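You operate a simulated robot arm through the tools that you are given. There is no shell and no other tool. Be economical: measure what you need, move in short steps, check, and stop when the job is done.

Carry out the task below with a simulated robot arm. There is one attempt and no reset: what you move stays moved.

JOB
Take the green foot from the top of the end bench and leave it on the red buffer there.

The check looks at the end state, three seconds after you hand in, the way a careful person would. Anything else that was tipped, shoved, dropped, spilled or broken makes it a failure.

ROBOT AND FRAMES
A 6-joint arm with a two-finger parallel gripper, fixed in place. Base frame: the origin is at the foot of the arm, x ahead of it, y to its left, z up; the work surface is at about z = 0. Lengths are in m, angles in degrees, forces in N, time in s.
With the tool pointing down near the work surface it reaches from about 0.14 to 0.58 m from the base axis. Its first joint turns from -66.0 to 66.0 degrees. Payload 2.1 kg.
The TCP is the grasp point between the finger pads, 0.03 m short of the fingertips. In the tool frame z runs along the fingers and y along their closing line. The gripper opens to 0.094 m. The fingers are 0.028 m wide and 0.01 m thick; the gripper's body (0.05 by 0.096 m) begins 0.055 m behind the TCP.
Orientation is told as [roll, pitch, yaw] about the base's x, y, z axes, in that order, counted from this pose: with the fingers straight down and closing along the base's y, the tool's x points along the base's -x, its y along +y and its z along -z.

CONTROLS
- The arm moves only by the tool apply_moves. Its argument "series" is a list of rows, each an object (a shift or turn left out is 0, a gripper value left out holds the last) with "slide": the shift along the tool's x, y, z in units of 200 mm (1.0 is 200 mm), a list of three; "yaw": the turn about the tool's z in units of 120 degrees (1.0 is 120 degrees); "grip": the closure in counts, from 0 (fully open) to 255 (shut). In form: [{"slide": [tx, ty, tz], "yaw": yaw, "grip": grip}, ...]. A call has 1 to 10 rows; each row is the pose to reach, as a shift and turn from the pose commanded when the call began, along the tool's axes at that moment. A call with a number of a shift or a turn outside -1 to 1 is refused whole. A row lasts 0.2 s, in which the tool goes at most 0.05 m and 8.6 degrees; a call with a longer step from one row to the next is refused whole, and so is a gripper value outside its range. A pose out of reach is approached as far as the arm can. The call stops where the force on the tool passes 40 N (or 10 N more than at its start, if that is more) or the arm is blocked; 0.2 s more then pass. The fingers move at their own pace (about 0.072 m/s each) and stop on an object; they squeeze with about 33 N. The grip force told is the motor's: it shows also when the fingers shut on nothing. Time passes only in rows, and 0.2 s behind the last, so rows that repeat a pose let the fingers close. The reply holds the time, the measured pose of the TCP, the force on the tool along the base axes, the opening and the grip force, in the units named above and with some noise.
- Cameras (640 x 400 px; columns grow to the right, rows downward): "scene" is fixed at [0.0302, -0.3545, 0.5047]; the picture's right is [0.94, -0.35, 0.00], its down [-0.13, -0.35, -0.93] and it looks along [0.32, 0.87, -0.38] (base axes); focal length 320 px, centre (320, 200). "wrist" rides on the gripper at [-0.037, 0, -0.058] in the tool frame; the picture's right is [0.00, -1.00, 0.00], its down [0.97, 0.00, -0.24] and it looks along [0.24, 0.00, 0.97] (tool axes); focal length 218 px, centre (320, 200).
- snapshot(camera): a new picture of that camera. No time passes.
- measure_at(camera, pixels): for up to 12 pixels [column, row] of the newest picture of that camera ("zoom" is the newest enlarged one), the place [x, y, z] in the base frame of the surface seen there, good to about 0.002 m. No time passes.
- inspect(camera, box): a new picture of the part [left, top, right, bottom] of that camera's present view, enlarged. No time passes.
- job_done(): hands the job in; it is judged then, once.

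Keep the steps short. Do not move on a guess: measure, check each grasp and each placing, and mend mistakes. In all there are 60 turns and 22 pictures (those below and enlarged ones count). Leave the gripper open and the arm clear of the work at the hand-in unless told otherwise, and finish with a single line.

The tools are called by a JSON object that holds its "method" and its "body". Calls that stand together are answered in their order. apply_moves: Moves the arm, as the interface text tells. Its arguments: {"type":"object","properties":{"series":{"type":"array","items":{"type":"object","properties":{"slide":{"type":"array","items":{"type":"number"}},"yaw":{"type":"number"},"grip":{"type":"number"}}}}},"required":["series"]} The other tools are called the same way: snapshot (camera) takes a picture; measure_at (camera, pixels) gives the place of the surface under pixels of a picture; inspect (camera, box) takes an enlarged picture of a part of a camera's view; job_done () hands the job in.

At the start:

```text
t: 0.0
tcp_pos: [0.1786, 0.226, 0.3357]
tool_rot: [0.0, 0.0, 0.0]
ft_force: [0.4, 0.3, 0.1]
width: 0.0939
finger_force: 0.1
```

scene: 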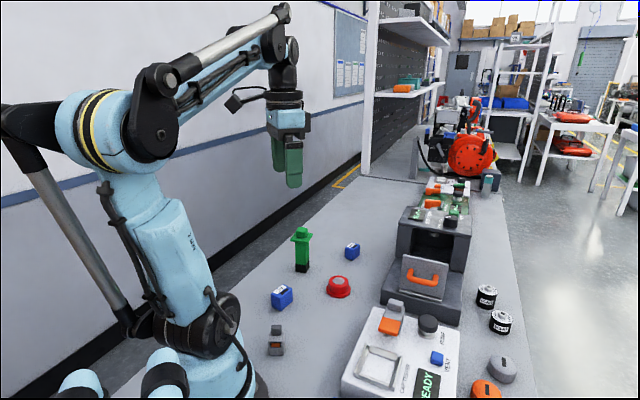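
wrist: 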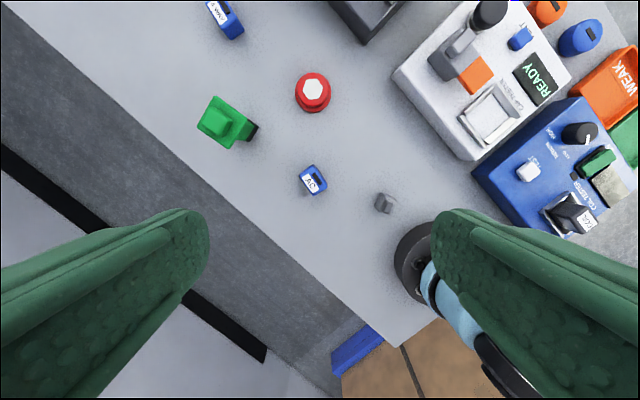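

I see a green upright piece at scene (302,250) and a red round piece at (338,287). There are also small items on a grey two-level unit near (440,200). I'll enlarge both areas before deciding which is which.

{"method": "inspect", "body": {"camera": "scene", "box": [240, 210, 400, 310]}}

{"method": "inspect", "body": {"camera": "scene", "box": [370, 160, 530, 260]}}

```text
4.00 times, centred on (320, 260) of scene
```

zoom: 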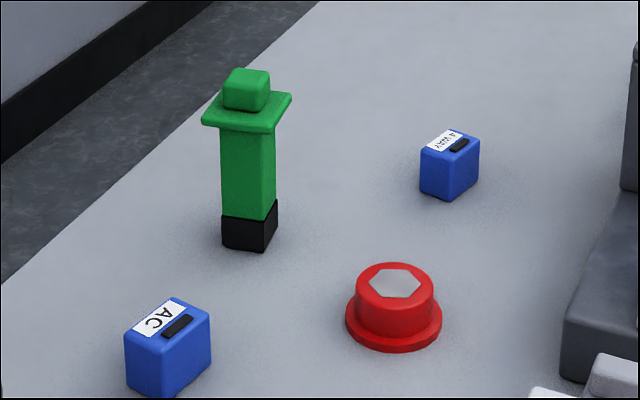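

```text
4.00 times, centred on (450, 210) of scene
```

zoom: 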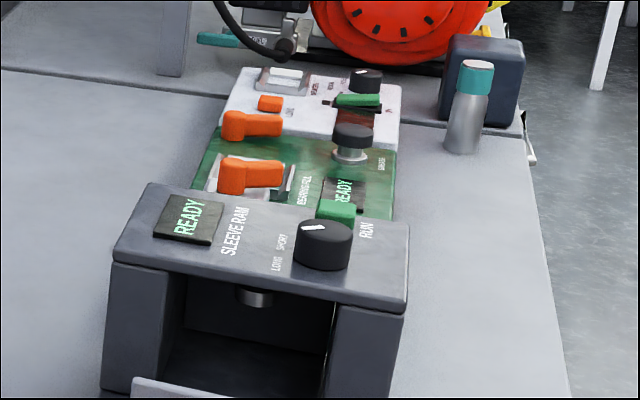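

The green post with a black end and the red hex-topped button stand on the bench. I'll check the rest of the bench for another candidate, and look closely at the pair from above.

{"method": "inspect", "body": {"camera": "wrist", "box": [400, 0, 640, 150]}}

{"method": "inspect", "body": {"camera": "wrist", "box": [180, 50, 340, 150]}}

{"method": "inspect", "body": {"camera": "scene", "box": [340, 260, 564, 400]}}

```text
2.67 times, centred on (520, 75) of wrist
```

zoom: 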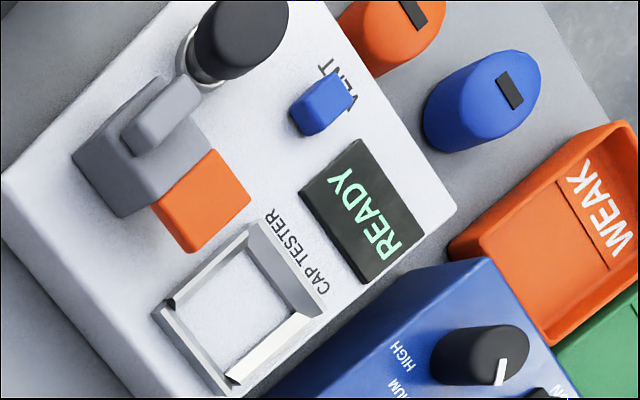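

```text
4.00 times, centred on (260, 100) of wrist
```

zoom: 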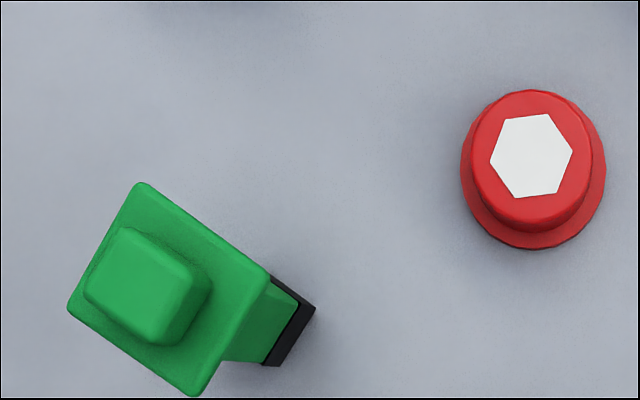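

```text
2.86 times, centred on (452, 330) of scene
```

zoom: 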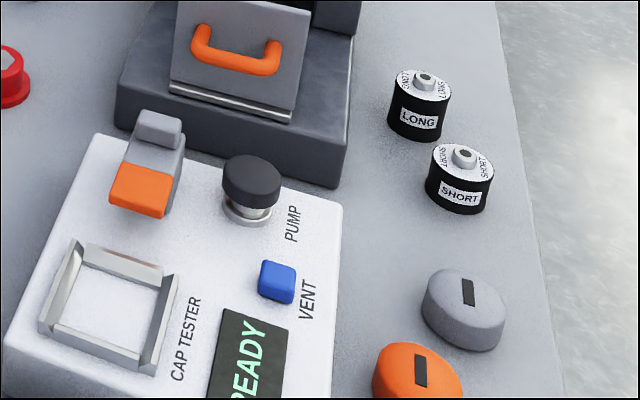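

I found no other green foot or red buffer, so the pair is the green flanged post and the red round buffer. I'll measure both now.

{"method": "measure_at", "body": {"camera": "wrist", "pixels": [[312.5, 89], [300, 89], [312, 104], [305, 90], [216, 96], [198, 127], [228, 147], [246, 119], [216, 121], [251, 127], [245, 165], [319, 85]]}}

{"method": "measure_at", "body": {"camera": "scene", "pixels": [[297, 250], [304, 250], [307, 250], [296, 268], [305, 271], [308, 266], [305, 262], [291.5, 240], [308, 242], [312, 234], [301, 229], [338, 280]]}}

```text
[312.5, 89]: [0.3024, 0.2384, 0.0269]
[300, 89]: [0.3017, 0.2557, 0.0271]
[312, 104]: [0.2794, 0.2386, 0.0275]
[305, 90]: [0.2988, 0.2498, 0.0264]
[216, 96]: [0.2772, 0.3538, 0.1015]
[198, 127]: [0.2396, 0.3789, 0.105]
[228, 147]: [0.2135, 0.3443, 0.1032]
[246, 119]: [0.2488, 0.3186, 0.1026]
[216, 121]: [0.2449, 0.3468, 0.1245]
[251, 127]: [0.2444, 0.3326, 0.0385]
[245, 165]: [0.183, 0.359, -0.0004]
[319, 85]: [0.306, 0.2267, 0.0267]
```

```text
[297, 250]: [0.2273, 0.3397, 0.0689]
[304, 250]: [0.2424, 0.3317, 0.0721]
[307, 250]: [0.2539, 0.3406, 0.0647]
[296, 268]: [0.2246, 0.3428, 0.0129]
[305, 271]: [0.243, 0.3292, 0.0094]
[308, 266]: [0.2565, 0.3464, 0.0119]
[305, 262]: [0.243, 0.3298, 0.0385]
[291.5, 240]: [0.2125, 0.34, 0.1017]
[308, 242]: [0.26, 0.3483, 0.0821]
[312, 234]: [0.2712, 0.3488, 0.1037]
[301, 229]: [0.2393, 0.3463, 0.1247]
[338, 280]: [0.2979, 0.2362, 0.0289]
```

The post's knob tops out at z≈0.125. Its flange is about 43 mm square at z≈0.103, centred near (0.245, 0.349) and turned about -36°. The flange sticks out past the shaft, so the knob is the part to grip from above. The buffer top is near (0.302, 0.238) at z≈0.027. I'll go to a hover above the post with the yaw matched.

{"method": "apply_moves", "body": {"series": [{"slide": [-0.065, 0.122, 0.09], "yaw": 0.06, "grip": 0}, {"slide": [-0.13, 0.244, 0.18], "yaw": 0.12}, {"slide": [-0.195, 0.366, 0.27], "yaw": 0.18}, {"slide": [-0.26, 0.488, 0.36], "yaw": 0.24}, {"slide": [-0.33, 0.615, 0.45], "yaw": 0.3}, {"slide": [-0.33, 0.615, 0.45], "yaw": 0.3}]}}

{"method": "snapshot", "body": {"camera": "wrist"}}

```text
t: 1.4
tcp_pos: [0.246, 0.347, 0.2461]
tool_rot: [0.1, 0.1, -36.0]
ft_force: [0.4, 0.1, 0.0]
width: 0.094
finger_force: 0.1
```

```text
14 pictures are left
```

wrist: 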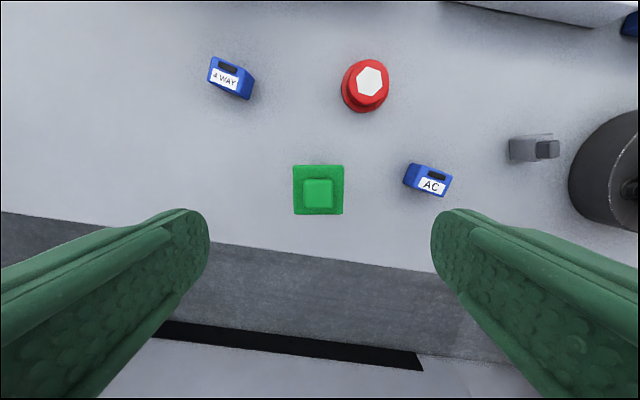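

The yaw matches: the flange edges are square to the picture. Next I'll measure the knob edges and the buffer.

{"method": "measure_at", "body": {"camera": "wrist", "pixels": [[305, 193], [332, 193], [318, 181], [318, 205], [318, 193], [295, 190], [342, 190], [318, 168], [318, 212], [369, 81], [358, 81], [381, 81]]}}

{"method": "inspect", "body": {"camera": "wrist", "box": [280, 50, 408, 130]}}

{"method": "inspect", "body": {"camera": "wrist", "box": [270, 160, 366, 220]}}

```text
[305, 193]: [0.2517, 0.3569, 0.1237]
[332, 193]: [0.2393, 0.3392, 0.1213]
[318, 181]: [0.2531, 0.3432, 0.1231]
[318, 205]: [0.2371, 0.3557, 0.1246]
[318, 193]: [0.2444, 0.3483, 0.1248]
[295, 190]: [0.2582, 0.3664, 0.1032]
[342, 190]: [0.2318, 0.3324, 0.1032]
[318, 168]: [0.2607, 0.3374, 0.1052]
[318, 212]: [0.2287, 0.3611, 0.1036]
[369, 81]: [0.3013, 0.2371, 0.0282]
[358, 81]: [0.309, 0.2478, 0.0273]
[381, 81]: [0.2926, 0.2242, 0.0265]
```

```text
5.00 times, centred on (344, 90) of wrist
```

zoom: 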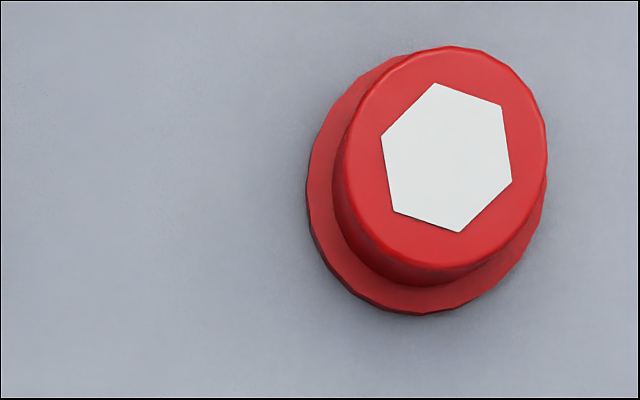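

```text
6.67 times, centred on (318, 190) of wrist
```

zoom: 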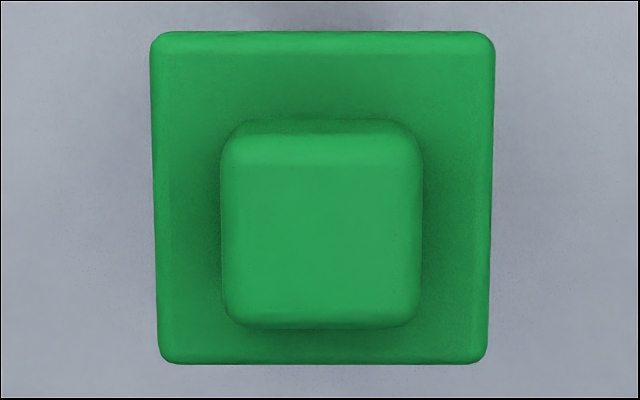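

The knob is about 22 mm square, centred near (0.245, 0.3487), with its top at 0.1245 and the flange top at 0.1035. I'll descend to TCP z≈0.137, which puts the fingertips just above the flange, and stay open.

{"method": "apply_moves", "body": {"series": [{"slide": [0.009, 0.004, 0.12]}, {"slide": [0.009, 0.004, 0.24]}, {"slide": [0.009, 0.004, 0.36]}, {"slide": [0.009, 0.004, 0.46]}, {"slide": [0.009, 0.004, 0.545]}, {"slide": [0.009, 0.004, 0.545]}]}}

{"method": "inspect", "body": {"camera": "scene", "box": [240, 180, 368, 260]}}

```text
t: 2.8
tcp_pos: [0.2444, 0.3487, 0.1372]
tool_rot: [0.0, 0.0, -36.0]
ft_force: [0.4, -0.4, 0.2]
width: 0.0939
finger_force: 0.0
```

```text
5.00 times, centred on (304, 220) of scene
```

zoom: 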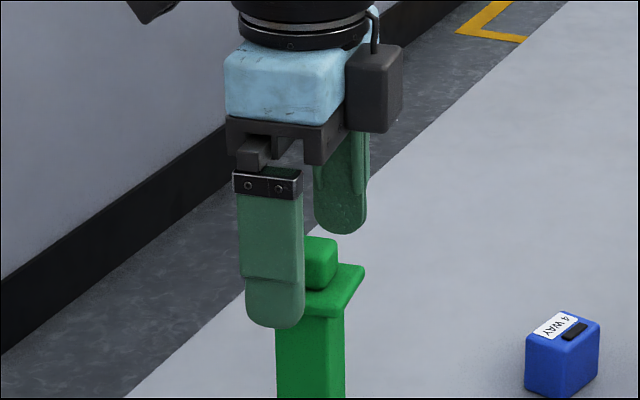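

The fingers straddle the knob, so I'll close and hold the pose.

{"method": "apply_moves", "body": {"series": [{"grip": 255}, {"grip": 255}, {"grip": 255}, {"grip": 255}, {"grip": 255}]}}

```text
t: 4.0
tcp_pos: [0.2459, 0.3497, 0.1379]
tool_rot: [0.0, 0.0, -36.0]
ft_force: [0.3, -1.1, 0.1]
width: 0.0255
finger_force: 32.8
```

The grip holds at 25.5 mm and 33 N. I'll lift straight up 60 mm and check.

{"method": "apply_moves", "body": {"series": [{"slide": [0, 0, -0.05]}, {"slide": [0, 0, -0.12]}, {"slide": [0, 0, -0.2]}, {"slide": [0, 0, -0.3]}, {"slide": [0, 0, -0.3]}]}}

{"method": "snapshot", "body": {"camera": "scene"}}

```text
t: 5.2
tcp_pos: [0.245, 0.3495, 0.1959]
tool_rot: [0.0, 0.0, -36.1]
ft_force: [0.4, -0.1, -1.1]
width: 0.0253
finger_force: 32.4
```

```text
10 pictures are left
```

scene: 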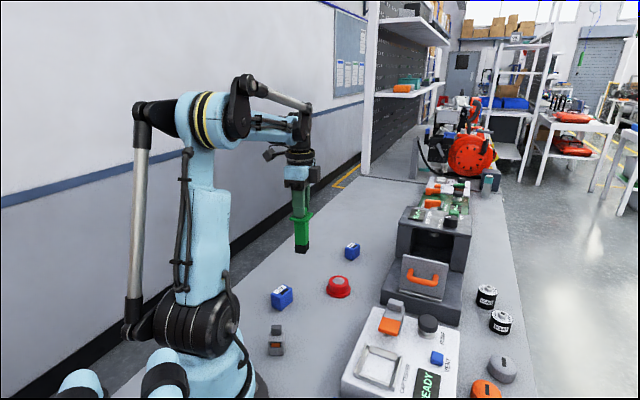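

It is held and hanging clear, with the bottom at about z=0.058. I'll refine the buffer centre and check where the black end sits relative to the TCP.

{"method": "inspect", "body": {"camera": "scene", "box": [270, 220, 366, 304]}}

{"method": "measure_at", "body": {"camera": "scene", "pixels": [[327, 289], [349.5, 289], [330, 281], [347, 281], [338.5, 277], [338.5, 285], [338.5, 281], [338.5, 297], [296, 251], [302, 253], [308, 248], [302, 230]]}}

```text
4.76 times, centred on (318, 262) of scene
```

zoom: 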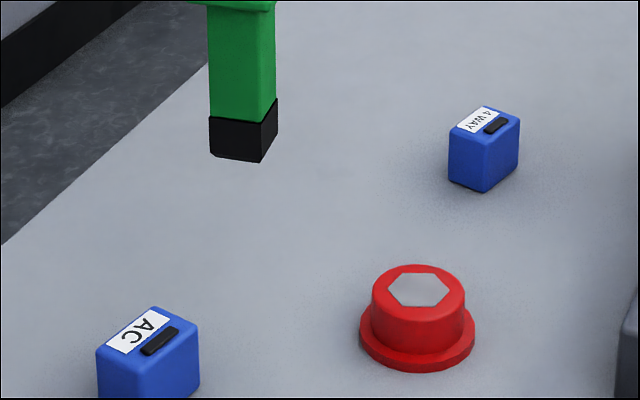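

```text
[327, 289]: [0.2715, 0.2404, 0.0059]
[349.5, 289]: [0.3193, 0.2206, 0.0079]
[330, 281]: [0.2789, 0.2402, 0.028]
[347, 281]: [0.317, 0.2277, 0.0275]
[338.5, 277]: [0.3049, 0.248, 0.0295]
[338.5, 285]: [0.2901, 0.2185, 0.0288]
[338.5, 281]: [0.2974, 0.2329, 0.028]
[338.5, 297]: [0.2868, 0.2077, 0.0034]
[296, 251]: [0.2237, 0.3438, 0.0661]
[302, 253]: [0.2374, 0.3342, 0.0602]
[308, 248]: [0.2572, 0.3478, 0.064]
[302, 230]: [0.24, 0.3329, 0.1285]
```

The scene and wrist measurements agree on the shift needed: (+0.057, -0.1115). I'll carry it across at this height, about 30 mm above the buffer top.

{"method": "apply_moves", "body": {"series": [{"slide": [-0.06, -0.03, 0]}, {"slide": [-0.16, -0.08, 0]}, {"slide": [-0.27, -0.137, 0]}, {"slide": [-0.38, -0.193, 0]}, {"slide": [-0.48, -0.244, 0]}, {"slide": [-0.53, -0.27, 0]}, {"slide": [-0.558, -0.2835, 0]}, {"slide": [-0.558, -0.2835, 0]}, {"slide": [-0.558, -0.2835, 0]}]}}

{"method": "inspect", "body": {"camera": "scene", "box": [290, 220, 386, 304]}}

{"method": "snapshot", "body": {"camera": "wrist"}}

```text
t: 7.2
tcp_pos: [0.2994, 0.2399, 0.1973]
tool_rot: [0.0, 0.1, -36.0]
ft_force: [-0.7, -0.7, -3.0]
width: 0.0254
finger_force: 32.8
```

```text
4.76 times, centred on (338, 262) of scene
```

zoom: 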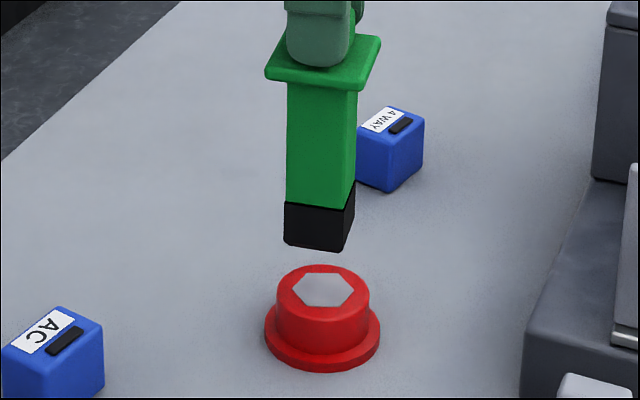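

```text
7 pictures are left
```

wrist: 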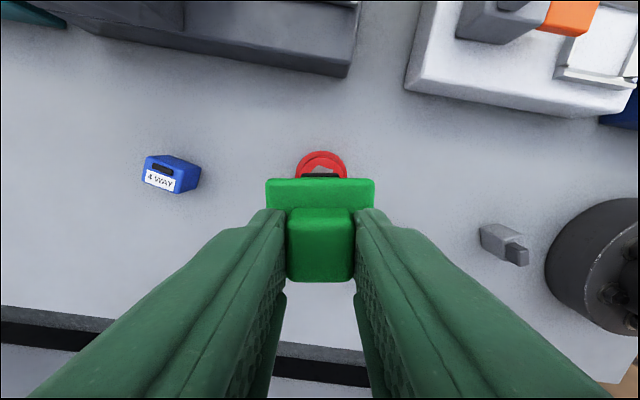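

Sideways in the tool frame the foot (x 302–338) is centred over the buffer (296–347). I'll measure the fore-aft alignment in the scene zoom.

{"method": "measure_at", "body": {"camera": "zoom", "pixels": [[288, 240], [340, 246], [346, 240], [352, 215], [287, 210], [341, 212], [350, 195], [324, 289], [324, 270], [324, 307], [283, 289], [366, 289]]}}

{"method": "measure_at", "body": {"camera": "wrist", "pixels": [[320, 166], [320, 152], [304, 166], [338, 166], [320, 175], [268, 190], [372, 190], [320, 181], [300, 244], [345, 244]]}}

```text
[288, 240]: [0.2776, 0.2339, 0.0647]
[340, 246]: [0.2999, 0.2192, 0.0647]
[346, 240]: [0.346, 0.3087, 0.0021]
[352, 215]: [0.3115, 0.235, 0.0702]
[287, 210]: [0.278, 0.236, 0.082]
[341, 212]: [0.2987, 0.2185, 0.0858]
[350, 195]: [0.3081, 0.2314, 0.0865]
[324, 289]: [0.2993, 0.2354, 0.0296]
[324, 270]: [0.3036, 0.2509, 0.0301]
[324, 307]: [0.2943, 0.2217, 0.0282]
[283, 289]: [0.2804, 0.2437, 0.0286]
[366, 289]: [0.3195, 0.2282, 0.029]
```

```text
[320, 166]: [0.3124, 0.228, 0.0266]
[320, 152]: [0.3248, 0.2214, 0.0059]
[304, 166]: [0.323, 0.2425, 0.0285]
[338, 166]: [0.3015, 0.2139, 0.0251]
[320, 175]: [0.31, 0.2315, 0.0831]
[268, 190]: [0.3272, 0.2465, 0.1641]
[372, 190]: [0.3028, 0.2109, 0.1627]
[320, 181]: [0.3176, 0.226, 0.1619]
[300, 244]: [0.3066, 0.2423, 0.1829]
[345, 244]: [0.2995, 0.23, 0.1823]
```

The foot's centre is about 3.5 mm short along tool -x in both views. I'll correct that, then lower to just above the buffer top (bottom now ≈0.059, top ≈0.0285).

{"method": "apply_moves", "body": {"series": [{"slide": [-0.0175, 0, 0]}, {"slide": [-0.0175, 0, 0.04]}, {"slide": [-0.0175, 0, 0.08]}, {"slide": [-0.0175, 0, 0.11]}, {"slide": [-0.0175, 0, 0.13]}, {"slide": [-0.0175, 0, 0.13]}, {"slide": [-0.0175, 0, 0.13]}]}}

{"method": "inspect", "body": {"camera": "scene", "box": [290, 220, 386, 304]}}

```text
t: 8.8
tcp_pos: [0.3028, 0.2375, 0.1705]
tool_rot: [-0.1, -0.1, -36.0]
ft_force: [0.2, 0.1, -2.8]
width: 0.0257
finger_force: 32.9
```

```text
4.76 times, centred on (338, 262) of scene
```

zoom: 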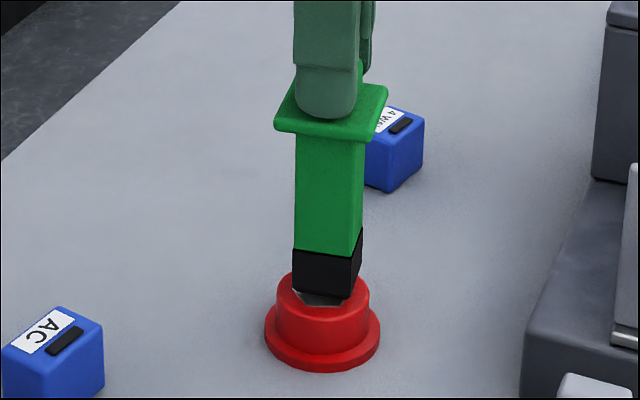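

The foot is about 4 mm above the cap and about 1.5 mm too far along tool -x. I'll trim that and lower 4 mm in small steps, then read the force.

{"method": "apply_moves", "body": {"series": [{"slide": [0.0075, 0, 0]}, {"slide": [0.0075, 0, 0.005]}, {"slide": [0.0075, 0, 0.01]}, {"slide": [0.0075, 0, 0.015]}, {"slide": [0.0075, 0, 0.02]}, {"slide": [0.0075, 0, 0.02]}]}}

```text
t: 10.2
tcp_pos: [0.3012, 0.239, 0.1665]
tool_rot: [-0.1, 0.0, -35.9]
ft_force: [0.2, 0.7, -2.8]
width: 0.0257
finger_force: 32.8
```

There is no contact yet: z-force is still -2.8 N, which is just the weight. I'll lower another 1 mm.

{"method": "apply_moves", "body": {"series": [{"slide": [0, 0, 0.0025]}, {"slide": [0, 0, 0.005]}, {"slide": [0, 0, 0.005]}]}}

```text
t: 11.0
tcp_pos: [0.3021, 0.2388, 0.1671]
tool_rot: [0.0, -0.1, -36.0]
ft_force: [-0.1, 0.3, -0.2]
width: 0.0254
finger_force: 33.1
```

The weight reading has dropped from -2.8 to -0.2 N, so the foot has touched. I'll press 0.5 mm more and check the seating.

{"method": "apply_moves", "body": {"series": [{"slide": [0, 0, 0.0025]}, {"slide": [0, 0, 0.0025]}]}}

{"method": "inspect", "body": {"camera": "scene", "box": [290, 220, 386, 304]}}

```text
t: 11.6
tcp_pos: [0.3028, 0.2387, 0.1658]
tool_rot: [0.1, 0.0, -36.0]
ft_force: [2.1, 2.9, 19.8]
width: 0.0255
finger_force: 32.8
```

```text
4.76 times, centred on (338, 262) of scene
```

zoom: 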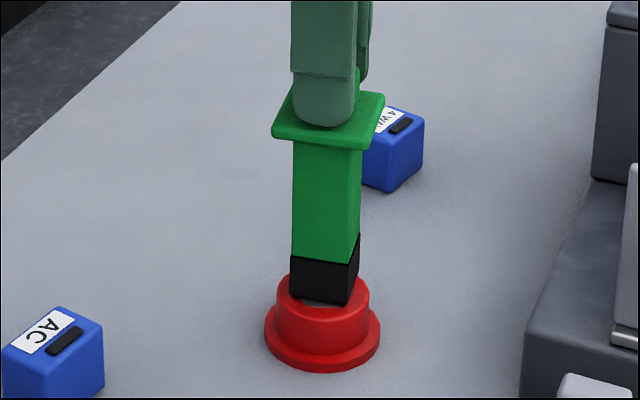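

It is seated, with 20 N of upward push, and centred to within about 1 mm. I'll ease off 0.5 mm, open gently, hold, then rise straight up.

{"method": "apply_moves", "body": {"series": [{"slide": [0, 0, -0.0025]}, {"slide": [0, 0, -0.0025], "grip": 175}, {"slide": [0, 0, -0.0025], "grip": 150}, {"slide": [0, 0, -0.0025], "grip": 80}, {"slide": [0, 0, -0.0025], "grip": 0}, {"slide": [0, 0, -0.0025], "grip": 0}, {"slide": [0, 0, -0.0025], "grip": 0}]}}

```text
t: 13.2
tcp_pos: [0.3019, 0.2368, 0.165]
tool_rot: [0.0, 0.1, -36.0]
ft_force: [-0.4, 0.0, 1.1]
width: 0.0938
finger_force: 0.1
```

The gripper is fully open, so I'll rise 120 mm straight up and look.

{"method": "apply_moves", "body": {"series": [{"slide": [0, 0, -0.06]}, {"slide": [0, 0, -0.15]}, {"slide": [0, 0, -0.3]}, {"slide": [0, 0, -0.45]}, {"slide": [0, 0, -0.6]}, {"slide": [0, 0, -0.6]}]}}

{"method": "snapshot", "body": {"camera": "scene"}}

{"method": "inspect", "body": {"camera": "scene", "box": [290, 220, 386, 304]}}

```text
t: 14.6
tcp_pos: [0.3024, 0.2397, 0.2852]
tool_rot: [-0.1, 0.0, -36.0]
ft_force: [-0.8, -0.8, -0.2]
width: 0.094
finger_force: 0.0
```

```text
4 pictures are left
```

scene: 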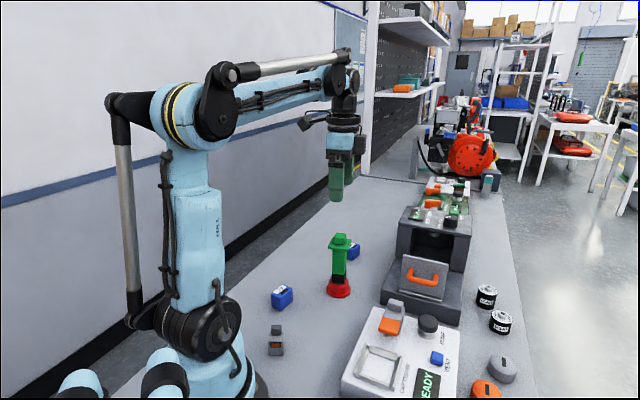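

```text
4.76 times, centred on (338, 262) of scene
```

zoom: 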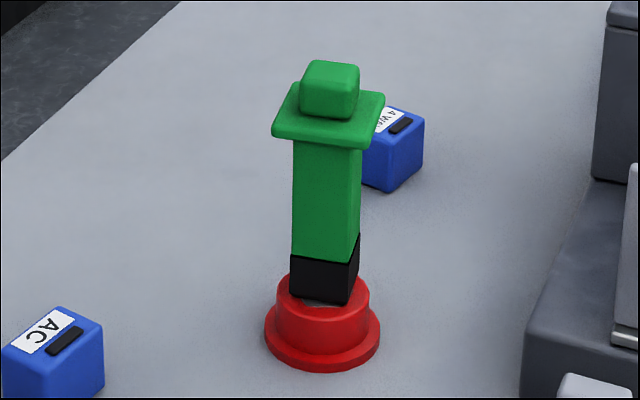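

The green foot stands upright on the red buffer. The gripper is open and clear above it, and nothing else has moved, so I'm handing in.

{"method": "job_done", "body": {}}

```text
The job is handed in.
```

The green foot is standing upright and centred on the red buffer, with the gripper open, the arm clear and nothing else disturbed.
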